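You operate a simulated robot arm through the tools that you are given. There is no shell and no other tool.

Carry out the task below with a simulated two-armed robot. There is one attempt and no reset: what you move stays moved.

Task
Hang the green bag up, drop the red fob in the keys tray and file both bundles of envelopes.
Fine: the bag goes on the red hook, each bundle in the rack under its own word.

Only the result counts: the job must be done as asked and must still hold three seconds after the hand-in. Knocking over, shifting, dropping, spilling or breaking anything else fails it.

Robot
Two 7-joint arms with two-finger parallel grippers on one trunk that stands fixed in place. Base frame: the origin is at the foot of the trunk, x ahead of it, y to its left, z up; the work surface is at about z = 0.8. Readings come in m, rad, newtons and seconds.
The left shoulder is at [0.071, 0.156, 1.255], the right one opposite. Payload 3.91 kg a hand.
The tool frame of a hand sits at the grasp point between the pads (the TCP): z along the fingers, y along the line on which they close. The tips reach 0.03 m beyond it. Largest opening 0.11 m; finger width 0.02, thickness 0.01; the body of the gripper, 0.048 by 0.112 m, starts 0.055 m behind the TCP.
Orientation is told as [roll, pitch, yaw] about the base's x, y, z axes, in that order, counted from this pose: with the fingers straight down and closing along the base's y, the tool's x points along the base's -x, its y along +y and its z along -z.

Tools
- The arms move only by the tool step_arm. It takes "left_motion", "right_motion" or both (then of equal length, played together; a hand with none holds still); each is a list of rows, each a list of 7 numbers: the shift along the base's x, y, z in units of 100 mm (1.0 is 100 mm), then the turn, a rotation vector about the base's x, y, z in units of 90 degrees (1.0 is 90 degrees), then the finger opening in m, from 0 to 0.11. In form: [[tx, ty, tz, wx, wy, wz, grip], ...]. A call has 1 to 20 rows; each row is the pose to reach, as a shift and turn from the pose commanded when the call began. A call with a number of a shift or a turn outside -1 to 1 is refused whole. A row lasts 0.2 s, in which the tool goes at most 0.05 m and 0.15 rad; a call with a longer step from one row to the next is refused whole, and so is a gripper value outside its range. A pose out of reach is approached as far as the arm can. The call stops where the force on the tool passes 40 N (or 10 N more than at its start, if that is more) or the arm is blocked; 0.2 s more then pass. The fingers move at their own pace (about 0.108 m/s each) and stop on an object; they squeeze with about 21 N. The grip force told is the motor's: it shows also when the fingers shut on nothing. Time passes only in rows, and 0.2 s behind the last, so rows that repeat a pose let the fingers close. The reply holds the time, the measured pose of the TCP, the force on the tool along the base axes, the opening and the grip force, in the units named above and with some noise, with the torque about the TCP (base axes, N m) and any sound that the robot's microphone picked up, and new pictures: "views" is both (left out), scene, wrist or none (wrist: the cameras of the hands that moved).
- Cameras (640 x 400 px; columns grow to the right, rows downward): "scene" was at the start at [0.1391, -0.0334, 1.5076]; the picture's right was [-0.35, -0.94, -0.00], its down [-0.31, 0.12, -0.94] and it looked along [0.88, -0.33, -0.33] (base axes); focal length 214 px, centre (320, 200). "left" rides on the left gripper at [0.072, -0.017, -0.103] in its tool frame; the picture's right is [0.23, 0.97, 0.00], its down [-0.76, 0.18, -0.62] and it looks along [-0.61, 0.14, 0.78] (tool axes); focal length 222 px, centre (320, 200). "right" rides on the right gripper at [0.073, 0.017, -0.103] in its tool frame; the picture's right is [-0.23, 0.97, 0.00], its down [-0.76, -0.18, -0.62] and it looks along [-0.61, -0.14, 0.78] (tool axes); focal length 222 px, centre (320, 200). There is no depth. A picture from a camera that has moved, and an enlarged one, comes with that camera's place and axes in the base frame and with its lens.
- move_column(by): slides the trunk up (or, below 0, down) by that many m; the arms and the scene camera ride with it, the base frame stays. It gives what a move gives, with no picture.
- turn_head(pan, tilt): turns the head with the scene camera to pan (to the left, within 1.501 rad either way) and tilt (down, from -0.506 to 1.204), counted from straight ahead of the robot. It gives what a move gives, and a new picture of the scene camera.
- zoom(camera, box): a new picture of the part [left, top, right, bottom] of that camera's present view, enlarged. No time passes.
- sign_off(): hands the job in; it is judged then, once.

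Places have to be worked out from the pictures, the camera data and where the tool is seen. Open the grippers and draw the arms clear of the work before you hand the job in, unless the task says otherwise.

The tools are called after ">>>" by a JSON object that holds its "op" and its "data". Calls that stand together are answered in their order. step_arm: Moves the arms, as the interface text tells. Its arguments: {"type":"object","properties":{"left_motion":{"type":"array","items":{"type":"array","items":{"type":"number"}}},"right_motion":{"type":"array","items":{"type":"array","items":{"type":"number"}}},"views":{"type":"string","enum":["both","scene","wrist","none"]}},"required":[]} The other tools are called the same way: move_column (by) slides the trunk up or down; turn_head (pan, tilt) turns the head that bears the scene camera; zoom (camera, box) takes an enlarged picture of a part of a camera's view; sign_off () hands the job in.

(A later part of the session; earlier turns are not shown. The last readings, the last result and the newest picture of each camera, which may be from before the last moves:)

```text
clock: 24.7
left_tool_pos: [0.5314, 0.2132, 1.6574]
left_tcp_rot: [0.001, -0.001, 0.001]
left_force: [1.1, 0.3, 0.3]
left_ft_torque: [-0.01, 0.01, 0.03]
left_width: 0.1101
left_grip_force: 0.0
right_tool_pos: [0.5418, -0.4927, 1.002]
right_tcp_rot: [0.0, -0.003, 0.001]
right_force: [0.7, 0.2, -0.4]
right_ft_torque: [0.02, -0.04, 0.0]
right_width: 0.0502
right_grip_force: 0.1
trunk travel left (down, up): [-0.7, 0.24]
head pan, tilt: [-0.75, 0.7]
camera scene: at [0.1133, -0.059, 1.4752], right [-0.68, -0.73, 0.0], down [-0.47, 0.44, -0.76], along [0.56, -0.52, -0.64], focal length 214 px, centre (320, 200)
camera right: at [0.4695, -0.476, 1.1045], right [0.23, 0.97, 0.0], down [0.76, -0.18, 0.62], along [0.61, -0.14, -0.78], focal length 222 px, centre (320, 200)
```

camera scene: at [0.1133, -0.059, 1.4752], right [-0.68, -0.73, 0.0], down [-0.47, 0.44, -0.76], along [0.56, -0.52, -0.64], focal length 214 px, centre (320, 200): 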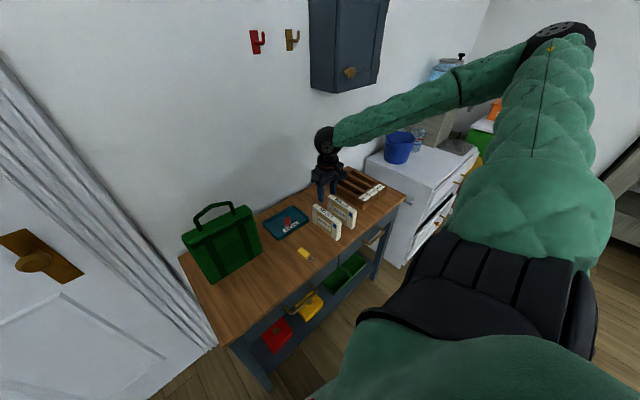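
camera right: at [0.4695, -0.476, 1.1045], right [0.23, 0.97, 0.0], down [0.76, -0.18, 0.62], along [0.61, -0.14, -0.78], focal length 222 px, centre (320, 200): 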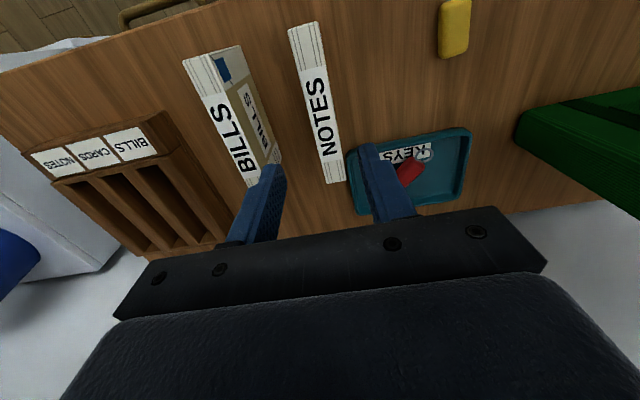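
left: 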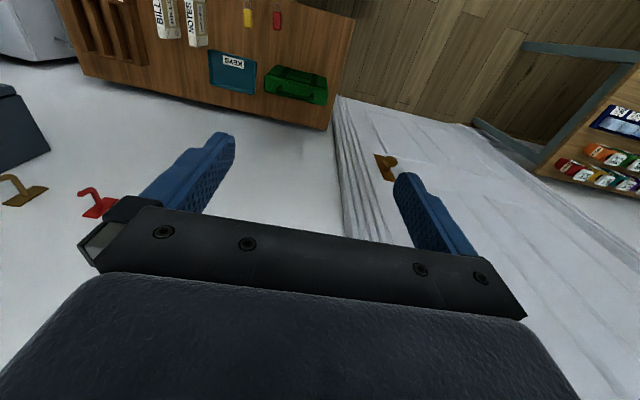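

The wrist view gives the NOTES bundle centre at [0.540, −0.490], square to the axes. I descend astride it and close at TCP z≈0.868.

>>> {"op": "step_arm", "data": {"right_motion": [[-0.01, 0.01, -0.4, 0, 0, 0, 0.05], [-0.02, 0.02, -0.8, 0, 0, 0, 0.05], [-0.02, 0.02, -1, 0, 0, 0, 0.05]], "views": "wrist"}}

>>> {"op": "step_arm", "data": {"right_motion": [[0, 0, -0.2, 0, 0, 0, 0.05], [0, 0, -0.33, 0, 0, 0, 0.05], [0, 0, -0.33, 0, 0, 0, 0.025], [0, 0, -0.33, 0, 0, 0, 0.0], [0, 0, -0.33, 0, 0, 0, 0.0], [0, 0, -0.33, 0, 0, 0, 0.0]], "views": "wrist"}}

```text
clock: 25.5
left_tool_pos: [0.532, 0.2133, 1.6577]
left_tcp_rot: [0.0, 0.0, -0.003]
left_force: [0.1, 0.2, 0.4]
left_ft_torque: [0.0, 0.0, 0.01]
left_width: 0.11
left_grip_force: 0.0
right_tool_pos: [0.5384, -0.4953, 0.8999]
right_tcp_rot: [0.0, 0.001, 0.0]
right_force: [0.8, -0.5, 0.0]
right_ft_torque: [0.01, 0.0, -0.01]
right_width: 0.0502
right_grip_force: 0.0
trunk travel left (down, up): [-0.7, 0.24]
head pan, tilt: [-0.75, 0.7]
camera right: at [0.4667, -0.4772, 1.0035], right [0.23, 0.97, 0.0], down [0.76, -0.18, 0.62], along [0.61, -0.14, -0.78], focal length 222 px, centre (320, 200)
```

right: 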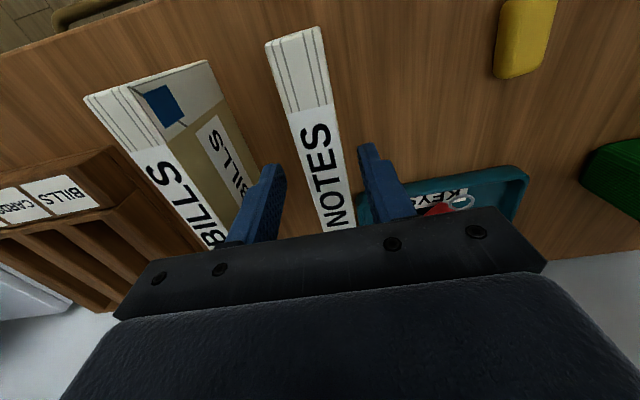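

```text
clock: 26.9
left_tool_pos: [0.5327, 0.2136, 1.6571]
left_tcp_rot: [0.001, 0.0, -0.002]
left_force: [0.4, -0.2, -0.4]
left_ft_torque: [0.03, 0.04, 0.01]
left_width: 0.1099
left_grip_force: 0.1
right_tool_pos: [0.54, -0.4944, 0.867]
right_tcp_rot: [0.001, 0.0, 0.0]
right_force: [0.0, -0.6, -0.5]
right_ft_torque: [0.03, -0.05, -0.03]
right_width: 0.0236
right_grip_force: 20.7
trunk travel left (down, up): [-0.7, 0.24]
head pan, tilt: [-0.75, 0.7]
camera right: at [0.4676, -0.4774, 0.9704], right [0.23, 0.97, 0.0], down [0.76, -0.18, 0.62], along [0.61, -0.14, -0.78], focal length 222 px, centre (320, 200)
```

right: 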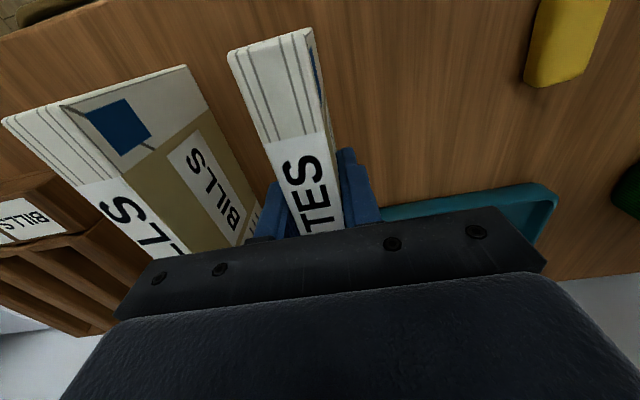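

The bundle is gripped (23.6 mm). The NOTES slot is far to the right, near the reach limit for a vertical tool, so I open, pitch the hand 25° (fingers forward) about the grasp point and regrip, to keep the wrist nearer the robot.

>>> {"op": "step_arm", "data": {"right_motion": [[0, 0, 0, 0, 0, 0, 0.03], [0, 0, 0, 0, 0, 0, 0.05], [0, 0, 0, 0, 0, 0, 0.05], [0, 0, 0, 0, -0.07, 0, 0.05], [0, 0, 0, 0, -0.14, 0, 0.05], [0, 0, 0, 0, -0.21, 0, 0.05], [0, 0, 0, 0, -0.28, 0, 0.05], [0, 0, 0, 0, -0.28, 0, 0.05]], "views": "both"}}

```text
clock: 28.7
left_tool_pos: [0.534, 0.2126, 1.6565]
left_tcp_rot: [0.0, 0.002, -0.002]
left_force: [-0.4, -0.4, -0.3]
left_ft_torque: [-0.03, 0.01, 0.0]
left_width: 0.11
left_grip_force: 0.1
right_tool_pos: [0.5407, -0.4912, 0.8663]
right_tcp_rot: [0.0, -0.442, 0.0]
right_force: [0.6, -0.8, -0.5]
right_ft_torque: [0.0, -0.01, -0.04]
right_width: 0.0501
right_grip_force: 0.1
trunk travel left (down, up): [-0.7, 0.24]
head pan, tilt: [-0.75, 0.7]
camera scene: at [0.1151, -0.0573, 1.475], right [-0.68, -0.73, 0.0], down [-0.47, 0.44, -0.76], along [0.56, -0.52, -0.64], focal length 214 px, centre (320, 200)
camera right: at [0.4319, -0.4739, 0.9292], right [0.21, 0.97, 0.1], down [0.42, -0.18, 0.89], along [0.88, -0.14, -0.45], focal length 222 px, centre (320, 200)
```

scene: 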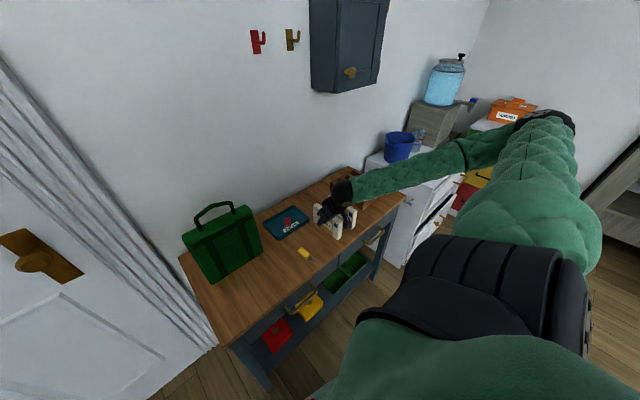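
right: 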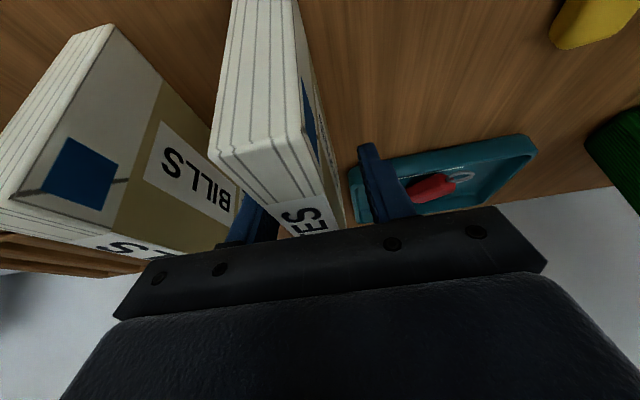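

The bundle still stands between the fingers with the hand pitched 25°. I close, then lift a little to check the hold.

>>> {"op": "step_arm", "data": {"right_motion": [[0, 0, 0, 0, 0, 0, 0.025], [0, 0, 0, 0, 0, 0, 0.0], [0, 0, 0, 0, 0, 0, 0.0], [0, 0, 0, 0, 0, 0, 0.0], [0, 0, 0.1, 0, 0, 0, 0.0], [0, 0, 0.25, 0, 0, 0, 0.0], [0, 0, 0.4, 0, 0, 0, 0.0]], "views": "both"}}

```text
clock: 30.3
left_tool_pos: [0.5319, 0.2126, 1.6568]
left_tcp_rot: [-0.001, 0.0, -0.002]
left_force: [-1.0, -0.3, 0.4]
left_ft_torque: [0.03, -0.01, -0.03]
left_width: 0.1102
left_grip_force: 0.0
right_tool_pos: [0.5413, -0.4908, 0.9073]
right_tcp_rot: [0.001, -0.439, 0.001]
right_force: [0.2, -0.5, -1.4]
right_ft_torque: [-0.03, 0.03, 0.01]
right_width: 0.024
right_grip_force: 20.7
trunk travel left (down, up): [-0.7, 0.24]
head pan, tilt: [-0.75, 0.7]
camera scene: at [0.1137, -0.0582, 1.4751], right [-0.68, -0.73, 0.0], down [-0.47, 0.44, -0.76], along [0.56, -0.52, -0.64], focal length 214 px, centre (320, 200)
camera right: at [0.4321, -0.4738, 0.9698], right [0.21, 0.97, 0.1], down [0.42, -0.18, 0.89], along [0.88, -0.14, -0.45], focal length 222 px, centre (320, 200)
```

scene: 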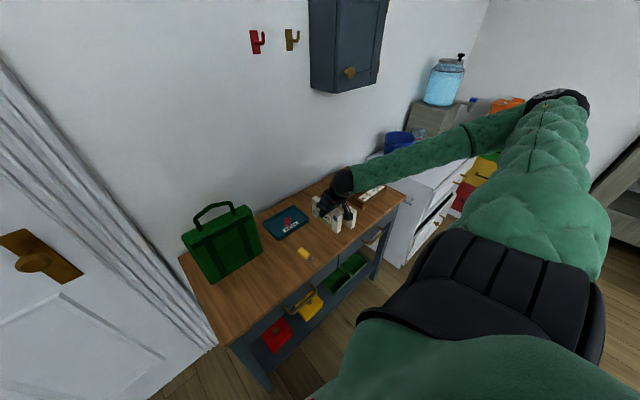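
right: 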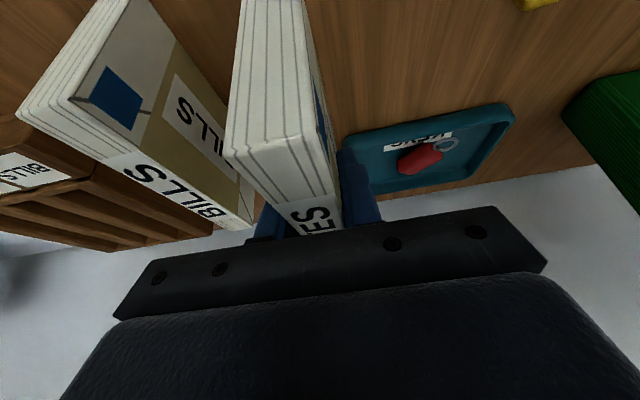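

Held firmly. I raise it above the other bundle and carry it toward the NOTES slot, watching whether the hand still follows.

>>> {"op": "step_arm", "data": {"right_motion": [[0, 0, 0.33, 0, 0, 0, 0.0], [0, 0, 0.66, 0, 0, 0, 0.0], [0, 0, 1, 0, 0, 0, 0.0]], "views": "none"}}

>>> {"op": "step_arm", "data": {"right_motion": [[0.1, -0.33, 0, 0, 0, 0, 0.0], [0.2, -0.66, 0, 0, 0, 0, 0.0], [0.3, -1, 0, 0, 0, 0, 0.0]], "views": "none"}}

>>> {"op": "step_arm", "data": {"right_motion": [[0.1, -0.33, 0, 0, 0, 0, 0.0], [0.2, -0.66, 0, 0, 0, 0, 0.0], [0.3, -1, 0, 0, 0, 0, 0.0]], "views": "both"}}

```text
clock: 31.1
left_tool_pos: [0.5321, 0.2126, 1.6575]
left_tcp_rot: [0.0, 0.0, -0.001]
left_force: [0.2, 0.4, 0.4]
left_ft_torque: [-0.01, 0.02, 0.02]
left_width: 0.1102
left_grip_force: 0.1
right_tool_pos: [0.5396, -0.492, 1.0065]
right_tcp_rot: [0.0, -0.439, -0.001]
right_force: [-0.1, 0.1, -1.9]
right_ft_torque: [-0.02, 0.0, 0.0]
right_width: 0.0236
right_grip_force: 20.7
trunk travel left (down, up): [-0.7, 0.24]
head pan, tilt: [-0.75, 0.7]
```

```text
clock: 31.9
left_tool_pos: [0.5326, 0.2116, 1.6591]
left_tcp_rot: [-0.001, 0.001, -0.001]
left_force: [-0.5, 0.5, -0.3]
left_ft_torque: [0.0, -0.02, 0.03]
left_width: 0.11
left_grip_force: 0.1
right_tool_pos: [0.5704, -0.5939, 1.0023]
right_tcp_rot: [0.0, -0.439, 0.001]
right_force: [0.3, 0.0, -1.7]
right_ft_torque: [-0.02, -0.04, 0.01]
right_width: 0.0237
right_grip_force: 20.8
trunk travel left (down, up): [-0.7, 0.24]
head pan, tilt: [-0.75, 0.7]
```

```text
clock: 32.7
left_tool_pos: [0.533, 0.2121, 1.6575]
left_tcp_rot: [0.002, 0.0, 0.0]
left_force: [0.0, -0.1, 0.5]
left_ft_torque: [-0.01, -0.04, -0.01]
left_width: 0.1104
left_grip_force: 0.0
right_tool_pos: [0.5996, -0.6902, 1.0067]
right_tcp_rot: [0.002, -0.441, 0.0]
right_force: [-0.2, -0.7, -1.5]
right_ft_torque: [-0.01, 0.01, -0.01]
right_width: 0.0239
right_grip_force: 21.2
trunk travel left (down, up): [-0.7, 0.24]
head pan, tilt: [-0.75, 0.7]
camera scene: at [0.114, -0.059, 1.4751], right [-0.68, -0.73, 0.0], down [-0.47, 0.44, -0.76], along [0.56, -0.52, -0.64], focal length 214 px, centre (320, 200)
camera right: at [0.4904, -0.6728, 1.0691], right [0.21, 0.97, 0.1], down [0.42, -0.18, 0.89], along [0.88, -0.14, -0.45], focal length 222 px, centre (320, 200)
```

scene: 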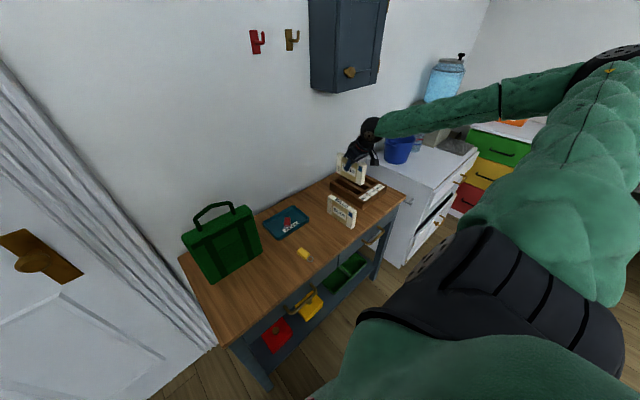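
right: 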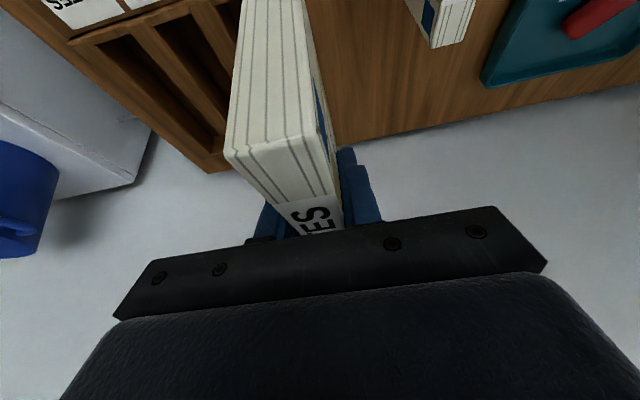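

The hand follows well. I enlarge the wrist view to measure the slots from here.

>>> {"op": "zoom", "data": {"camera": "right", "box": [40, 0, 260, 180]}}

>>> {"op": "zoom", "data": {"camera": "scene", "box": [320, 140, 400, 200]}}

```text
2.22 times, centred on (150, 90) of right
camera zoom: at [0.4904, -0.6728, 1.0691], right [0.21, 0.97, 0.1], down [0.42, -0.18, 0.89], along [0.88, -0.14, -0.45], focal length 494 px, centre (698, 444)
```

zoom: 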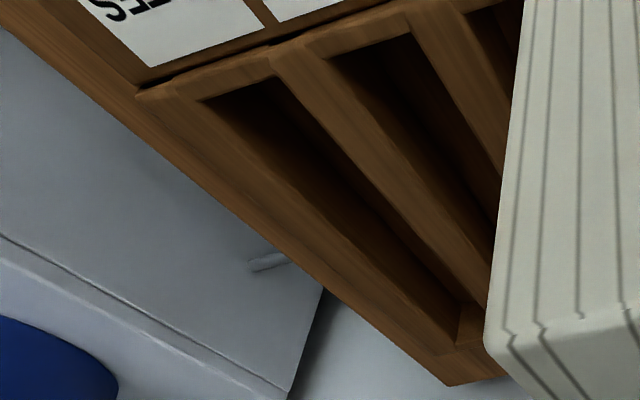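

```text
6.67 times, centred on (360, 170) of scene
camera zoom: at [0.114, -0.059, 1.4751], right [-0.68, -0.73, 0.0], down [-0.47, 0.44, -0.76], along [0.56, -0.52, -0.64], focal length 1430 px, centre (53, 400)
```

zoom: 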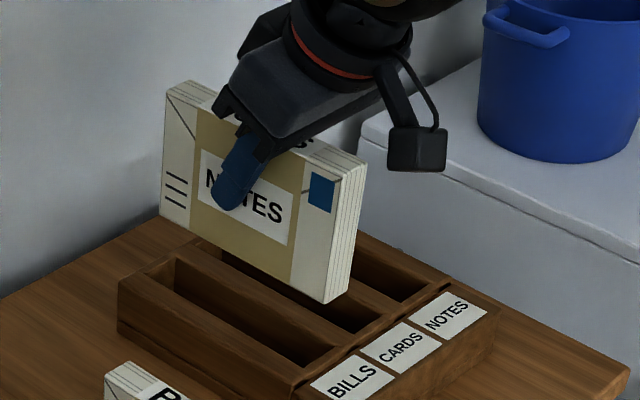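

Slot NOTES spans about y −0.836 to −0.871, x 0.565–0.725, so its centre is ≈[0.645, −0.854]. I continue to above it.

>>> {"op": "step_arm", "data": {"right_motion": [[0.08, -0.33, 0, 0, 0, 0, 0.0], [0.16, -0.66, 0, 0, 0, 0, 0.0], [0.25, -1, 0, 0, 0, 0, 0.0]], "views": "none"}}

>>> {"op": "step_arm", "data": {"right_motion": [[0.1, -0.3, 0, 0, 0, 0, 0.0], [0.2, -0.63, 0, 0, 0, 0, 0.0], [0.2, -0.63, 0, 0, 0, 0, 0.0]], "views": "both"}}

```text
clock: 33.5
left_tool_pos: [0.5318, 0.2124, 1.6571]
left_tcp_rot: [0.0, 0.0, 0.001]
left_force: [0.5, 0.6, 0.0]
left_ft_torque: [-0.01, 0.01, 0.01]
left_width: 0.1105
left_grip_force: 0.1
right_tool_pos: [0.6246, -0.7888, 1.008]
right_tcp_rot: [0.002, -0.438, 0.001]
right_force: [0.3, 1.0, -1.8]
right_ft_torque: [0.01, 0.02, -0.01]
right_width: 0.0238
right_grip_force: 21.0
trunk travel left (down, up): [-0.7, 0.24]
head pan, tilt: [-0.75, 0.7]
```

```text
clock: 34.3
left_tool_pos: [0.5311, 0.2133, 1.6582]
left_tcp_rot: [0.0, 0.0, 0.0]
left_force: [0.7, -0.5, 0.5]
left_ft_torque: [-0.04, 0.0, -0.02]
left_width: 0.1101
left_grip_force: 0.1
right_tool_pos: [0.6436, -0.853, 1.0076]
right_tcp_rot: [-0.001, -0.44, 0.0]
right_force: [-1.0, -0.2, -1.6]
right_ft_torque: [-0.01, -0.01, 0.02]
right_width: 0.0236
right_grip_force: 20.7
trunk travel left (down, up): [-0.7, 0.24]
head pan, tilt: [-0.75, 0.7]
camera scene: at [0.1134, -0.0574, 1.4752], right [-0.68, -0.73, 0.0], down [-0.47, 0.44, -0.77], along [0.56, -0.52, -0.64], focal length 214 px, centre (320, 200)
camera right: at [0.5344, -0.8346, 1.0701], right [0.21, 0.97, 0.1], down [0.42, -0.18, 0.89], along [0.88, -0.14, -0.45], focal length 222 px, centre (320, 200)
```

scene: 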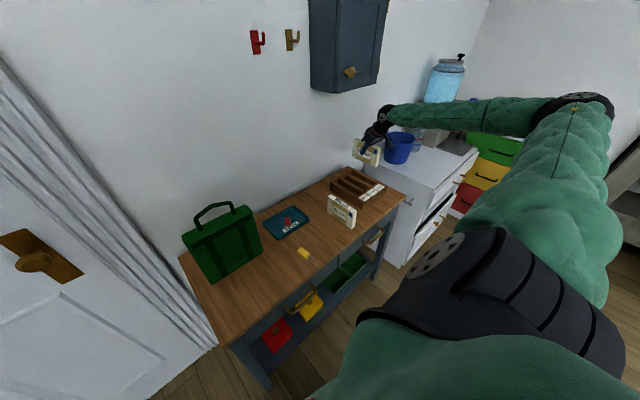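
right: 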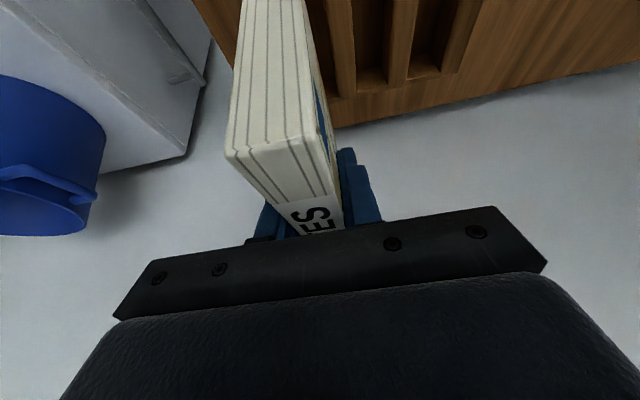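

The hand reached [0.644, −0.853, 1.008] with the bundle over the NOTES slot. I check alignment in enlarged views before lowering.

>>> {"op": "zoom", "data": {"camera": "scene", "box": [325, 125, 405, 205]}}

>>> {"op": "zoom", "data": {"camera": "right", "box": [200, 0, 420, 140]}}

```text
5.00 times, centred on (365, 165) of scene
camera zoom: at [0.1134, -0.0574, 1.4752], right [-0.68, -0.73, 0.0], down [-0.47, 0.44, -0.77], along [0.56, -0.52, -0.64], focal length 1072 px, centre (95, 375)
```

zoom: 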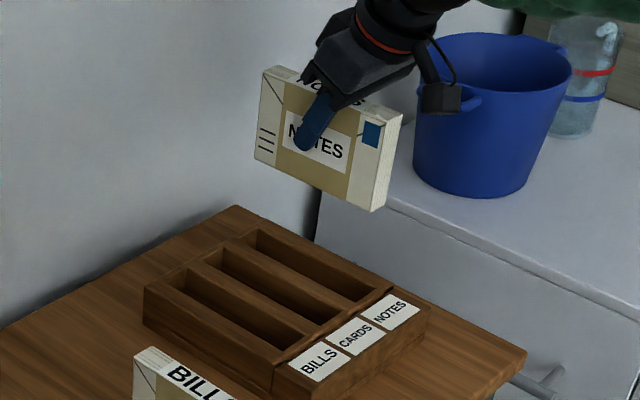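

```text
2.86 times, centred on (310, 70) of right
camera zoom: at [0.5344, -0.8346, 1.0701], right [0.21, 0.97, 0.1], down [0.42, -0.18, 0.89], along [0.88, -0.14, -0.45], focal length 635 px, centre (349, 571)
```

zoom: 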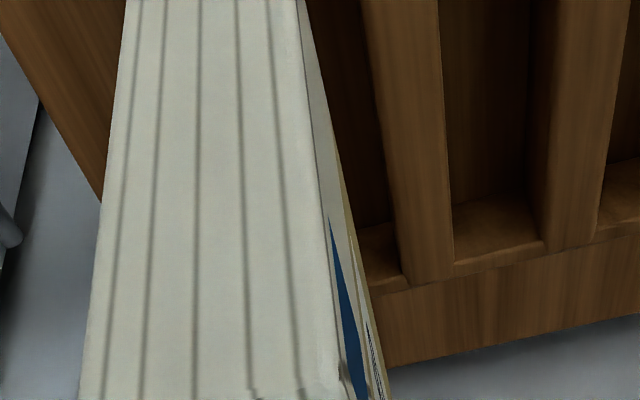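

Alignment looks right. I lower to bring the bundle's bottom just above the rack top and look again.

>>> {"op": "step_arm", "data": {"right_motion": [[0.01, 0, -0.3, 0, 0, 0, 0.0], [0.01, 0, -0.6, 0, 0, 0, 0.0], [0.01, 0, -0.84, 0, 0, 0, 0.0], [0.01, 0, -0.84, 0, 0, 0, 0.0]], "views": "both"}}

>>> {"op": "zoom", "data": {"camera": "scene", "box": [330, 135, 400, 205]}}

>>> {"op": "zoom", "data": {"camera": "right", "box": [200, 0, 420, 140]}}

```text
clock: 35.3
left_tool_pos: [0.5328, 0.2121, 1.658]
left_tcp_rot: [0.0, 0.001, -0.003]
left_force: [-0.3, 0.1, 1.2]
left_ft_torque: [0.03, -0.02, 0.0]
left_width: 0.1098
left_grip_force: 0.0
right_tool_pos: [0.6443, -0.8556, 0.9221]
right_tcp_rot: [0.0, -0.441, 0.001]
right_force: [-0.5, -0.4, -1.1]
right_ft_torque: [0.01, 0.05, 0.01]
right_width: 0.0238
right_grip_force: 20.8
trunk travel left (down, up): [-0.7, 0.24]
head pan, tilt: [-0.75, 0.7]
camera scene: at [0.1138, -0.0585, 1.4751], right [-0.68, -0.73, 0.0], down [-0.47, 0.44, -0.76], along [0.56, -0.52, -0.64], focal length 214 px, centre (320, 200)
camera right: at [0.5357, -0.8374, 0.9852], right [0.21, 0.97, 0.1], down [0.42, -0.18, 0.89], along [0.88, -0.14, -0.45], focal length 222 px, centre (320, 200)
```

scene: 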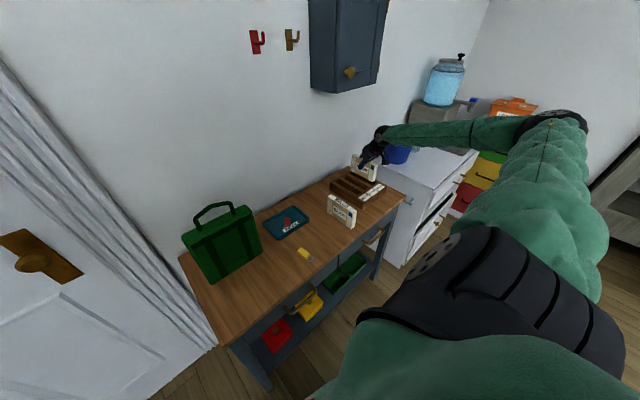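
right: 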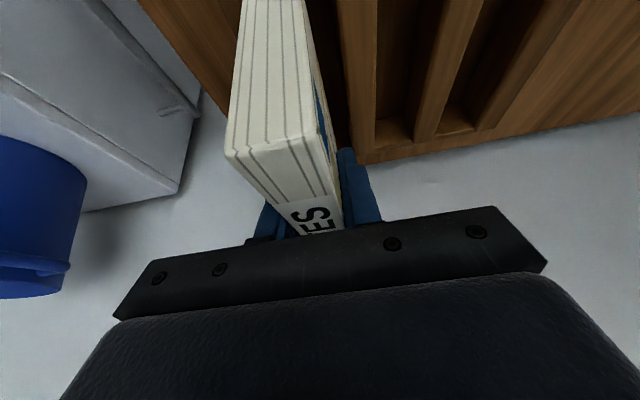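

```text
5.71 times, centred on (365, 170) of scene
camera zoom: at [0.1138, -0.0585, 1.4751], right [-0.68, -0.73, 0.0], down [-0.47, 0.44, -0.76], along [0.56, -0.52, -0.64], focal length 1226 px, centre (63, 371)
```

zoom: 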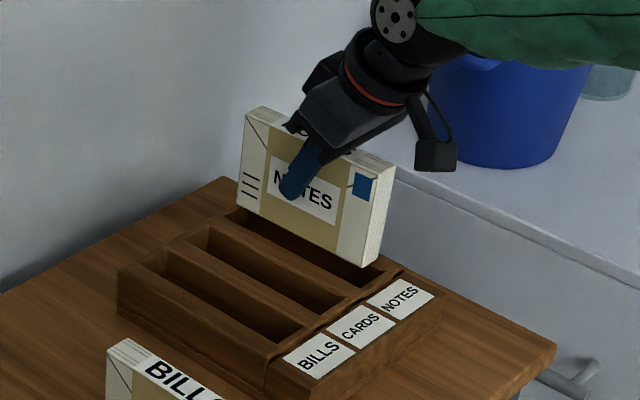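

```text
2.86 times, centred on (310, 70) of right
camera zoom: at [0.5357, -0.8374, 0.9852], right [0.21, 0.97, 0.1], down [0.42, -0.18, 0.89], along [0.88, -0.14, -0.45], focal length 635 px, centre (349, 571)
```

zoom: 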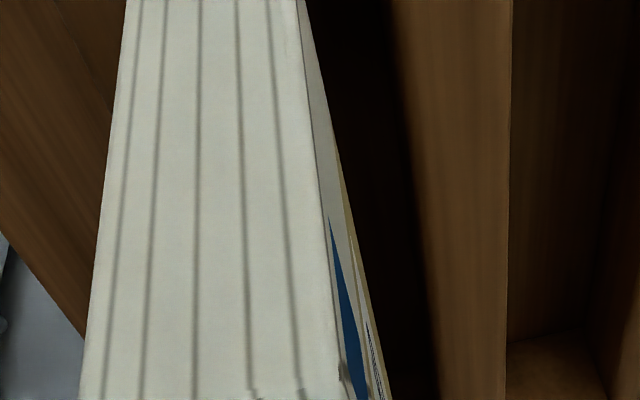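

The two cameras suggest the slot may lie a few millimetres nearer (+y) than my hand is now. I zoom tighter to measure the offset before going in.

>>> {"op": "zoom", "data": {"camera": "scene", "box": [350, 160, 392, 192]}}

>>> {"op": "zoom", "data": {"camera": "right", "box": [230, 0, 390, 100]}}

```text
12.50 times, centred on (371, 176) of scene
camera zoom: at [0.1138, -0.0585, 1.4751], right [-0.68, -0.73, 0.0], down [-0.47, 0.44, -0.76], along [0.56, -0.52, -0.64], focal length 2681 px, centre (-318, 500)
```

zoom: 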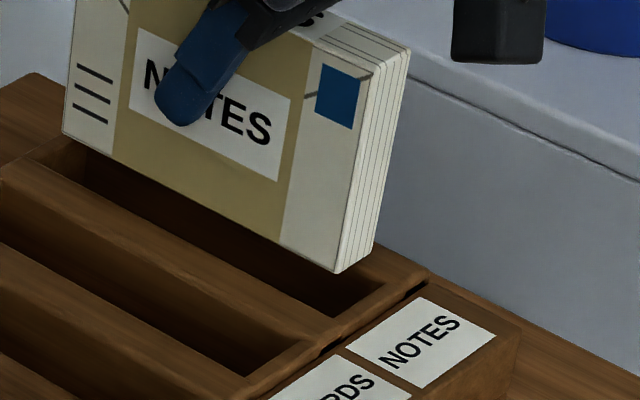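

```text
4.00 times, centred on (310, 50) of right
camera zoom: at [0.5357, -0.8374, 0.9852], right [0.21, 0.97, 0.1], down [0.42, -0.18, 0.89], along [0.88, -0.14, -0.45], focal length 888 px, centre (360, 800)
```

zoom: 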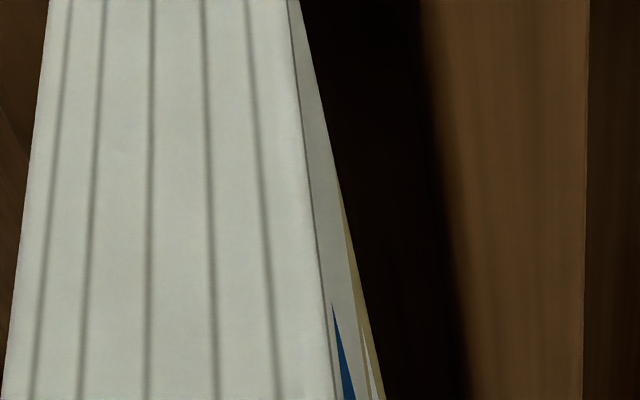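

I need one more check on the outer rim of the NOTES slot, so I enlarge the wrist view on both sides of the bundle.

>>> {"op": "zoom", "data": {"camera": "right", "box": [140, 0, 260, 140]}}

>>> {"op": "zoom", "data": {"camera": "right", "box": [310, 0, 550, 170]}}

```text
2.86 times, centred on (200, 70) of right
camera zoom: at [0.5357, -0.8374, 0.9852], right [0.21, 0.97, 0.1], down [0.42, -0.18, 0.89], along [0.88, -0.14, -0.45], focal length 635 px, centre (663, 571)
```

zoom: 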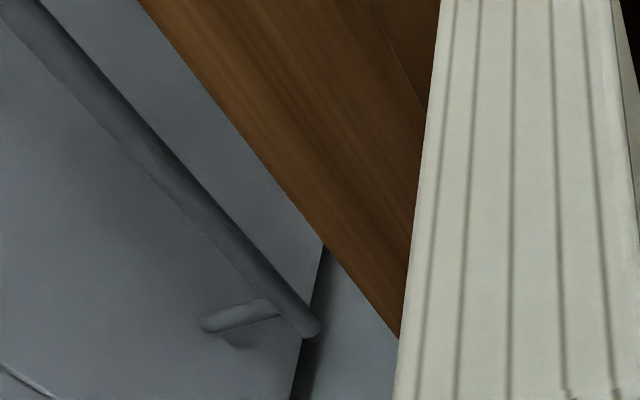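

```text
2.35 times, centred on (430, 85) of right
camera zoom: at [0.5357, -0.8374, 0.9852], right [0.21, 0.97, 0.1], down [0.42, -0.18, 0.89], along [0.88, -0.14, -0.45], focal length 523 px, centre (61, 471)
```

zoom: 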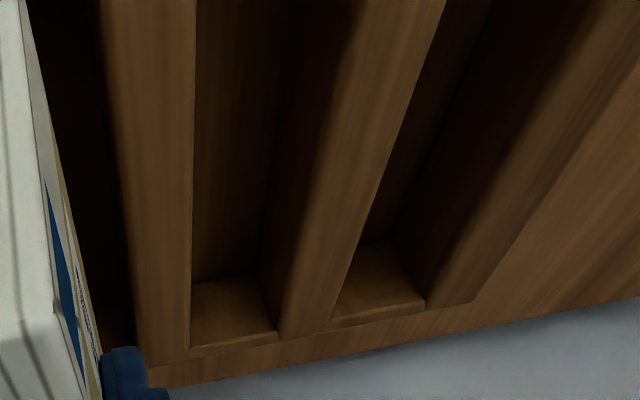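

Reconciling the views, the rack top is nearer z≈0.850, which puts the NOTES slot at y −0.828…−0.862 and x 0.562…0.716. I shift the bundle +9 mm in y and −7 mm in x and look again.

>>> {"op": "step_arm", "data": {"right_motion": [[-0.04, 0.05, 0, 0, 0, 0, 0.0], [-0.07, 0.09, 0, 0, 0, 0, 0.0], [-0.07, 0.09, 0, 0, 0, 0, 0.0]], "views": "wrist"}}

>>> {"op": "zoom", "data": {"camera": "right", "box": [230, 0, 390, 100]}}

>>> {"op": "zoom", "data": {"camera": "scene", "box": [350, 160, 392, 192]}}

```text
clock: 36.1
left_tool_pos: [0.5315, 0.2122, 1.6575]
left_tcp_rot: [0.0, 0.0, 0.001]
left_force: [0.4, 0.1, -1.8]
left_ft_torque: [-0.02, -0.02, 0.0]
left_width: 0.1098
left_grip_force: 0.0
right_tool_pos: [0.6393, -0.8461, 0.9219]
right_tcp_rot: [-0.001, -0.44, 0.0]
right_force: [0.9, 0.5, -1.7]
right_ft_torque: [-0.03, 0.01, -0.01]
right_width: 0.0235
right_grip_force: 20.8
trunk travel left (down, up): [-0.7, 0.24]
head pan, tilt: [-0.75, 0.7]
camera right: at [0.53, -0.8285, 0.9852], right [0.21, 0.97, 0.1], down [0.42, -0.18, 0.89], along [0.88, -0.14, -0.45], focal length 222 px, centre (320, 200)
```

right: 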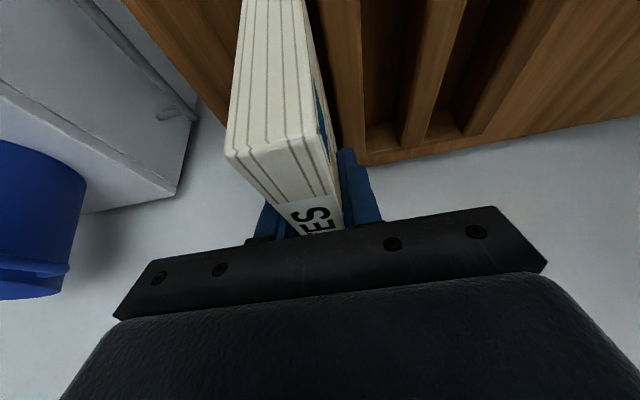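

```text
4.00 times, centred on (310, 50) of right
camera zoom: at [0.53, -0.8285, 0.9852], right [0.21, 0.97, 0.1], down [0.42, -0.18, 0.89], along [0.88, -0.14, -0.45], focal length 888 px, centre (360, 800)
```

zoom: 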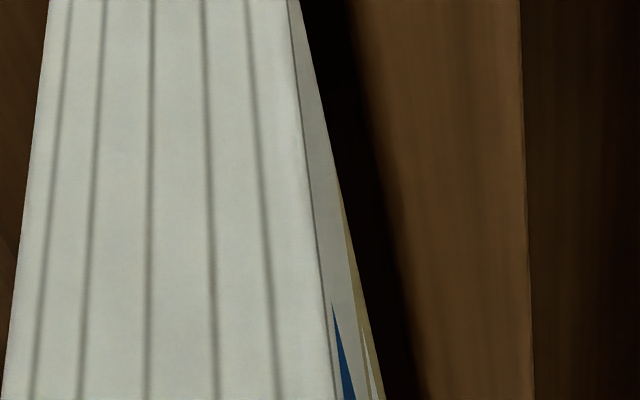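

```text
12.50 times, centred on (371, 176) of scene
camera zoom: at [0.1141, -0.0588, 1.4751], right [-0.68, -0.73, 0.0], down [-0.47, 0.44, -0.76], along [0.56, -0.52, -0.64], focal length 2681 px, centre (-318, 500)
```

zoom: 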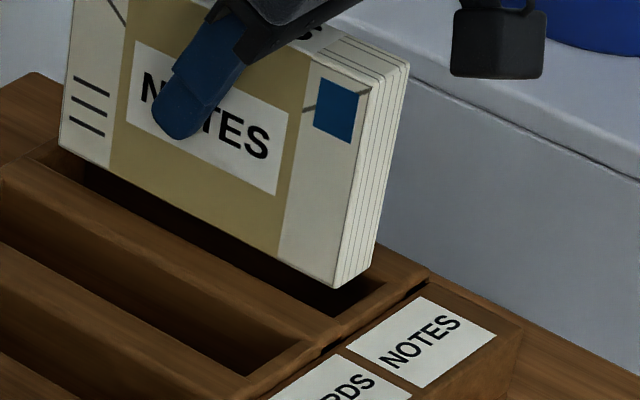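

The wrist view shows the bundle nearly centred; the scene view suggests about 2 mm more toward +y. I apply +2 mm and lower gently in small steps, watching the force.

>>> {"op": "step_arm", "data": {"right_motion": [[0, 0.02, 0, 0, 0, 0, 0.0], [0, 0.02, -0.05, 0, 0, 0, 0.0], [0, 0.02, -0.1, 0, 0, 0, 0.0], [0, 0.02, -0.15, 0, 0, 0, 0.0]], "views": "wrist"}}

>>> {"op": "zoom", "data": {"camera": "scene", "box": [350, 160, 392, 192]}}

```text
clock: 37.1
left_tool_pos: [0.5329, 0.2123, 1.6565]
left_tcp_rot: [0.001, 0.0, -0.001]
left_force: [0.3, -0.2, -0.3]
left_ft_torque: [0.01, -0.02, 0.01]
left_width: 0.1101
left_grip_force: 0.0
right_tool_pos: [0.6385, -0.8452, 0.9095]
right_tcp_rot: [-0.001, -0.441, 0.0]
right_force: [0.4, 0.5, -1.8]
right_ft_torque: [-0.04, -0.03, 0.0]
right_width: 0.0237
right_grip_force: 21.8
trunk travel left (down, up): [-0.7, 0.24]
head pan, tilt: [-0.75, 0.7]
camera right: at [0.5295, -0.8272, 0.9711], right [0.21, 0.97, 0.1], down [0.42, -0.18, 0.89], along [0.88, -0.14, -0.45], focal length 222 px, centre (320, 200)
```

right: 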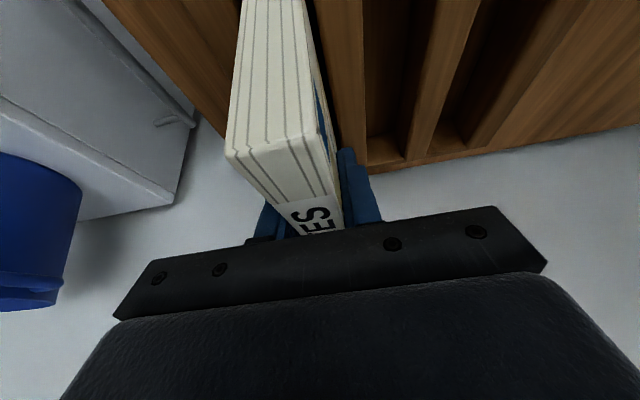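

```text
12.50 times, centred on (371, 176) of scene
camera zoom: at [0.114, -0.0587, 1.4751], right [-0.68, -0.73, 0.0], down [-0.47, 0.44, -0.76], along [0.56, -0.52, -0.64], focal length 2681 px, centre (-318, 500)
```

zoom: 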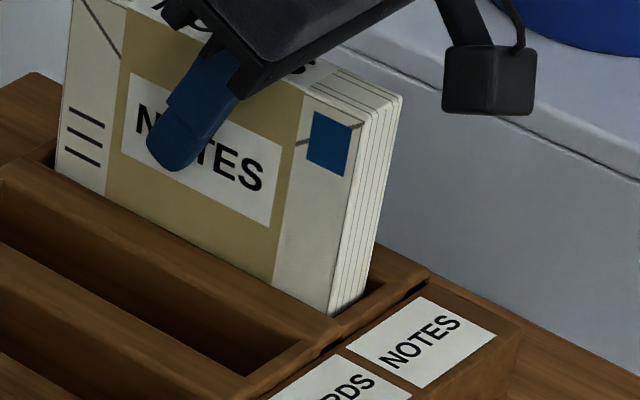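

No contact force and the bundle's lower edge is entering the slot. I continue down to TCP ≈0.885 (fingertips just above the rim).

>>> {"op": "step_arm", "data": {"right_motion": [[0, 0, -0.06, 0, 0, 0, 0.0], [0, 0, -0.12, 0, 0, 0, 0.0], [0, 0, -0.18, 0, 0, 0, 0.0], [0, 0, -0.24, 0, 0, 0, 0.0]], "views": "wrist"}}

>>> {"op": "zoom", "data": {"camera": "scene", "box": [350, 160, 392, 192]}}

```text
clock: 38.1
left_tool_pos: [0.5333, 0.2124, 1.6574]
left_tcp_rot: [0.001, 0.0, -0.001]
left_force: [-0.6, 0.1, 0.7]
left_ft_torque: [-0.04, 0.02, 0.03]
left_width: 0.1101
left_grip_force: 0.0
right_tool_pos: [0.639, -0.8442, 0.883]
right_tcp_rot: [0.0, -0.441, -0.001]
right_force: [-0.3, -0.2, -1.7]
right_ft_torque: [-0.02, 0.04, 0.02]
right_width: 0.0238
right_grip_force: 21.1
trunk travel left (down, up): [-0.7, 0.24]
head pan, tilt: [-0.75, 0.7]
camera right: at [0.5298, -0.8268, 0.9453], right [0.21, 0.97, 0.1], down [0.42, -0.18, 0.89], along [0.88, -0.14, -0.45], focal length 222 px, centre (320, 200)
```

right: 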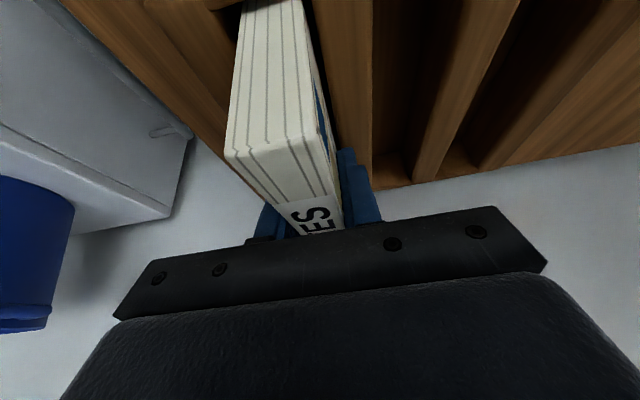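

```text
12.50 times, centred on (371, 176) of scene
camera zoom: at [0.1141, -0.0588, 1.4751], right [-0.68, -0.73, 0.0], down [-0.47, 0.44, -0.76], along [0.56, -0.52, -0.64], focal length 2681 px, centre (-318, 500)
```

zoom: 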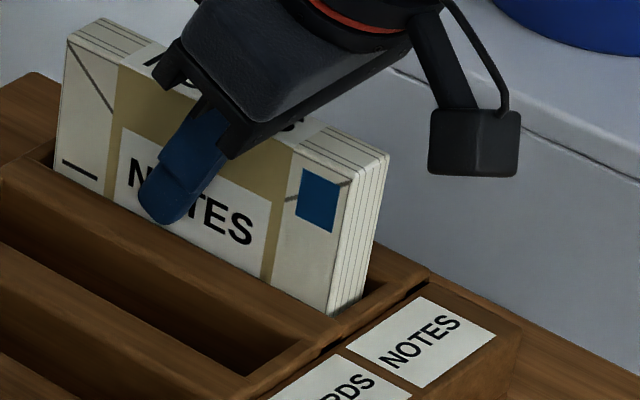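

The bundle sits well inside the NOTES slot with no contact force, and the fingertips are just above the rim. I release it by opening to 45 mm.

>>> {"op": "step_arm", "data": {"right_motion": [[0, 0, 0, 0, 0, 0, 0.03], [0, 0, 0, 0, 0, 0, 0.045], [0, 0, 0, 0, 0, 0, 0.045]], "views": "wrist"}}

>>> {"op": "zoom", "data": {"camera": "scene", "box": [350, 160, 392, 192]}}

```text
clock: 38.9
left_tool_pos: [0.5328, 0.2122, 1.6571]
left_tcp_rot: [0.0, -0.001, 0.001]
left_force: [0.5, 0.5, -0.2]
left_ft_torque: [0.01, -0.02, 0.0]
left_width: 0.1099
left_grip_force: 0.1
right_tool_pos: [0.6385, -0.8449, 0.8841]
right_tcp_rot: [0.001, -0.439, -0.001]
right_force: [0.2, -0.7, -0.2]
right_ft_torque: [0.0, -0.04, -0.01]
right_width: 0.0449
right_grip_force: 0.0
trunk travel left (down, up): [-0.7, 0.24]
head pan, tilt: [-0.75, 0.7]
camera right: at [0.5296, -0.8266, 0.946], right [0.21, 0.97, 0.1], down [0.42, -0.18, 0.89], along [0.88, -0.14, -0.45], focal length 222 px, centre (320, 200)
```

right: 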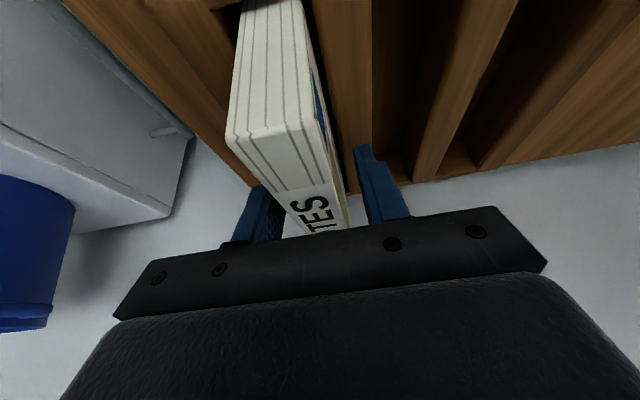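

```text
12.50 times, centred on (371, 176) of scene
camera zoom: at [0.1138, -0.0583, 1.4751], right [-0.68, -0.73, 0.0], down [-0.47, 0.44, -0.76], along [0.56, -0.52, -0.64], focal length 2681 px, centre (-318, 500)
```

zoom: 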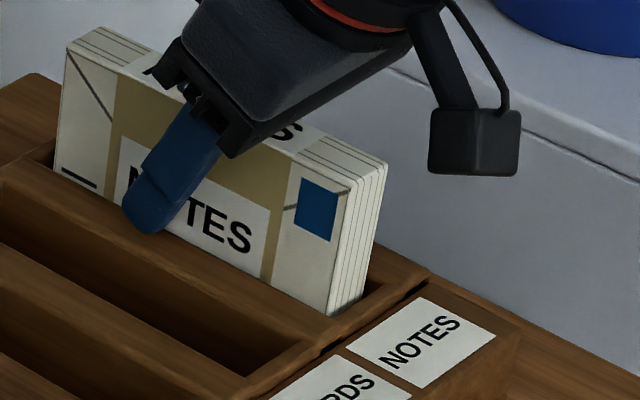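

NOTES is seated in its slot. I withdraw straight up and then head for the BILLS bundle, keeping the same 25° pitch.

>>> {"op": "step_arm", "data": {"right_motion": [[0, 0, 0.25, 0, 0, 0, 0.045], [0, 0, 0.6, 0, 0, 0, 0.045], [0, 0, 1, 0, 0, 0, 0.045]], "views": "both"}}

>>> {"op": "zoom", "data": {"camera": "scene", "box": [325, 150, 400, 225]}}

```text
clock: 39.7
left_tool_pos: [0.5324, 0.2143, 1.6584]
left_tcp_rot: [0.0, 0.0, 0.001]
left_force: [-0.1, 0.1, -0.3]
left_ft_torque: [0.01, -0.06, 0.02]
left_width: 0.1103
left_grip_force: 0.0
right_tool_pos: [0.6378, -0.8434, 0.9847]
right_tcp_rot: [-0.001, -0.441, 0.002]
right_force: [-0.4, 0.2, -0.4]
right_ft_torque: [0.01, -0.01, 0.01]
right_width: 0.0452
right_grip_force: 0.1
trunk travel left (down, up): [-0.7, 0.24]
head pan, tilt: [-0.75, 0.7]
camera scene: at [0.1131, -0.0577, 1.4751], right [-0.68, -0.73, 0.0], down [-0.47, 0.44, -0.77], along [0.56, -0.52, -0.64], focal length 214 px, centre (320, 200)
camera right: at [0.5291, -0.8258, 1.0472], right [0.21, 0.97, 0.1], down [0.42, -0.18, 0.89], along [0.88, -0.14, -0.45], focal length 222 px, centre (320, 200)
```

scene: 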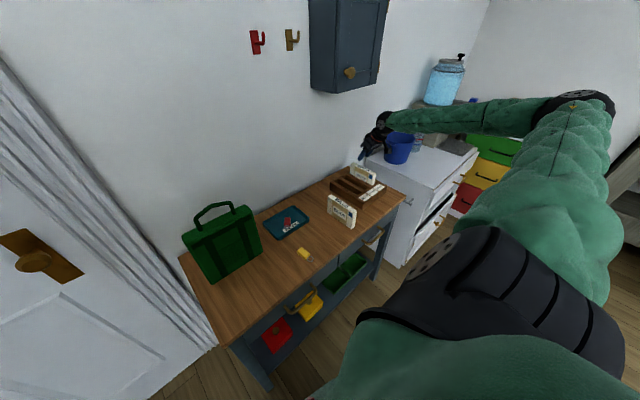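
right: 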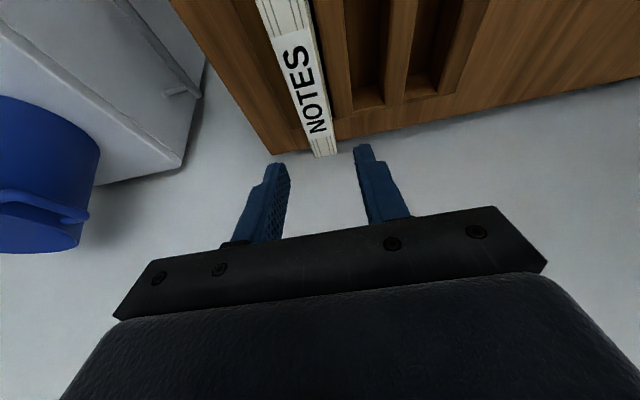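

```text
5.33 times, centred on (362, 188) of scene
camera zoom: at [0.1131, -0.0577, 1.4751], right [-0.68, -0.73, 0.0], down [-0.47, 0.44, -0.77], along [0.56, -0.52, -0.64], focal length 1144 px, centre (93, 267)
```

zoom: 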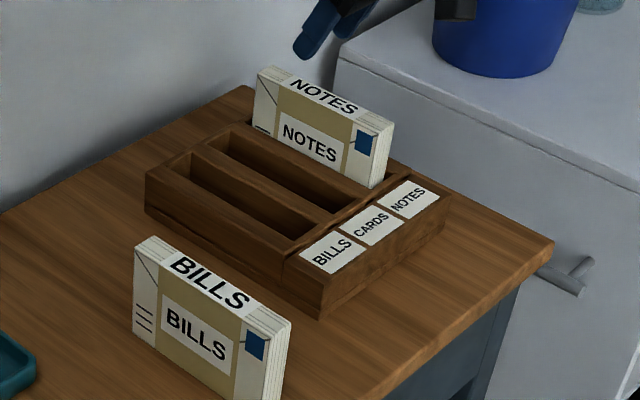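

NOTES is filed properly. I move over the BILLS bundle.

>>> {"op": "step_arm", "data": {"right_motion": [[-0.13, 0.33, 0, 0, 0, 0, 0.05], [-0.26, 0.66, 0, 0, 0, 0, 0.05], [-0.4, 1, 0, 0, 0, 0, 0.05]], "views": "none"}}

>>> {"op": "step_arm", "data": {"right_motion": [[-0.13, 0.33, 0, 0, 0, 0, 0.05], [-0.26, 0.66, 0, 0, 0, 0, 0.05], [-0.4, 1, 0, 0, 0, 0, 0.05]], "views": "none"}}

>>> {"op": "step_arm", "data": {"right_motion": [[-0.1, 0.3, 0, 0, 0, 0, 0.05], [-0.186, 0.615, 0, 0, 0, 0, 0.05], [-0.186, 0.615, 0, 0, 0, 0, 0.05]], "views": "wrist"}}

```text
clock: 40.5
left_tool_pos: [0.5317, 0.2122, 1.6582]
left_tcp_rot: [0.001, 0.0, -0.002]
left_force: [-0.4, 0.9, -0.9]
left_ft_torque: [-0.04, 0.01, 0.0]
left_width: 0.11
left_grip_force: 0.0
right_tool_pos: [0.5972, -0.7468, 0.9814]
right_tcp_rot: [0.0, -0.44, -0.001]
right_force: [-0.7, -0.1, 0.0]
right_ft_torque: [0.01, -0.03, 0.0]
right_width: 0.0499
right_grip_force: 0.2
trunk travel left (down, up): [-0.7, 0.24]
head pan, tilt: [-0.75, 0.7]
```

```text
clock: 41.3
left_tool_pos: [0.5326, 0.213, 1.6585]
left_tcp_rot: [-0.001, 0.0, -0.003]
left_force: [0.5, 0.4, 0.9]
left_ft_torque: [0.01, -0.01, -0.04]
left_width: 0.11
left_grip_force: 0.0
right_tool_pos: [0.5589, -0.6467, 0.9849]
right_tcp_rot: [0.0, -0.44, 0.0]
right_force: [0.3, 0.0, 0.4]
right_ft_torque: [0.0, 0.0, 0.01]
right_width: 0.0501
right_grip_force: 0.1
trunk travel left (down, up): [-0.7, 0.24]
head pan, tilt: [-0.75, 0.7]
```

```text
clock: 42.1
left_tool_pos: [0.5321, 0.2122, 1.6583]
left_tcp_rot: [0.0, 0.001, -0.002]
left_force: [0.5, 0.1, -0.7]
left_ft_torque: [0.0, 0.02, 0.01]
left_width: 0.1099
left_grip_force: 0.1
right_tool_pos: [0.54, -0.5857, 0.983]
right_tcp_rot: [0.0, -0.439, 0.001]
right_force: [0.0, -0.2, -0.3]
right_ft_torque: [0.07, -0.03, -0.01]
right_width: 0.0505
right_grip_force: 0.1
trunk travel left (down, up): [-0.7, 0.24]
head pan, tilt: [-0.75, 0.7]
camera right: at [0.4315, -0.5679, 1.0455], right [0.21, 0.97, 0.1], down [0.42, -0.18, 0.89], along [0.88, -0.14, -0.45], focal length 222 px, centre (320, 200)
```

right: 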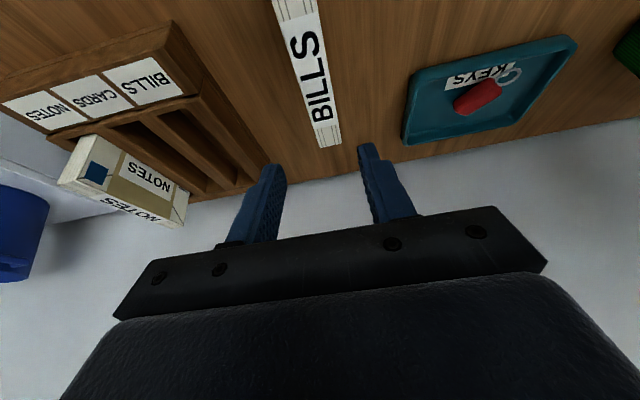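

BILLS bundle centre measures [0.5435, −0.580] from the wrist view. I correct a few mm and descend astride it.

>>> {"op": "step_arm", "data": {"right_motion": [[0.03, 0.04, -0.2, 0, 0, 0, 0.05], [0.03, 0.04, -0.6, 0, 0, 0, 0.05], [0.03, 0.04, -1, 0, 0, 0, 0.05]], "views": "wrist"}}

>>> {"op": "step_arm", "data": {"right_motion": [[0, 0, -0.17, 0, 0, 0, 0.05], [0, 0, -0.17, 0, 0, 0, 0.025], [0, 0, -0.17, 0, 0, 0, 0.0], [0, 0, -0.17, 0, 0, 0, 0.0], [0, 0, -0.17, 0, 0, 0, 0.0]], "views": "wrist"}}

```text
clock: 42.9
left_tool_pos: [0.5333, 0.2112, 1.6569]
left_tcp_rot: [0.0, 0.001, -0.002]
left_force: [0.0, 0.3, 0.3]
left_ft_torque: [0.0, 0.01, -0.01]
left_width: 0.11
left_grip_force: 0.1
right_tool_pos: [0.5443, -0.5788, 0.8858]
right_tcp_rot: [-0.002, -0.441, 0.001]
right_force: [0.1, -0.1, 0.1]
right_ft_torque: [0.01, -0.01, 0.04]
right_width: 0.0499
right_grip_force: 0.0
trunk travel left (down, up): [-0.7, 0.24]
head pan, tilt: [-0.75, 0.7]
camera right: at [0.4353, -0.5607, 0.9471], right [0.21, 0.97, 0.1], down [0.42, -0.18, 0.89], along [0.88, -0.14, -0.45], focal length 222 px, centre (320, 200)
```

right: 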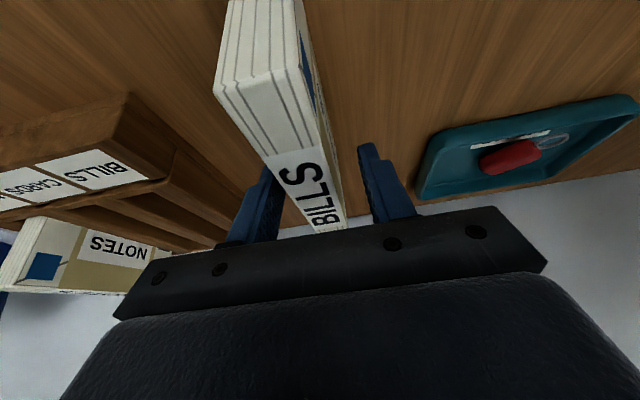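

```text
clock: 44.1
left_tool_pos: [0.5332, 0.2125, 1.6588]
left_tcp_rot: [0.0, 0.0, 0.0]
left_force: [0.2, 0.6, 0.8]
left_ft_torque: [0.02, -0.01, 0.02]
left_width: 0.1098
left_grip_force: 0.1
right_tool_pos: [0.5439, -0.5789, 0.8694]
right_tcp_rot: [0.001, -0.439, 0.0]
right_force: [0.2, -0.4, -0.5]
right_ft_torque: [0.04, -0.01, -0.02]
right_width: 0.0238
right_grip_force: 21.0
trunk travel left (down, up): [-0.7, 0.24]
head pan, tilt: [-0.75, 0.7]
camera right: at [0.4352, -0.5606, 0.9304], right [0.21, 0.97, 0.1], down [0.42, -0.18, 0.89], along [0.88, -0.14, -0.45], focal length 222 px, centre (320, 200)
```

right: 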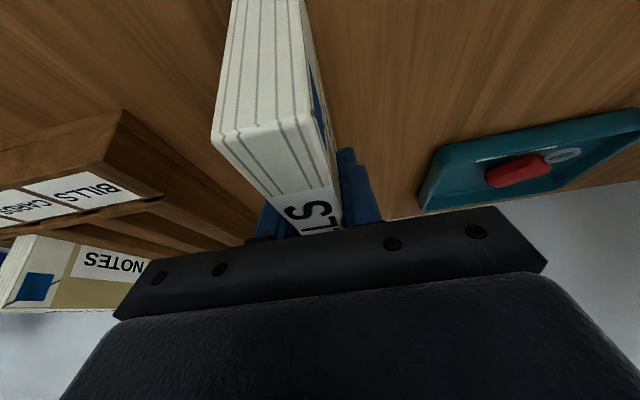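

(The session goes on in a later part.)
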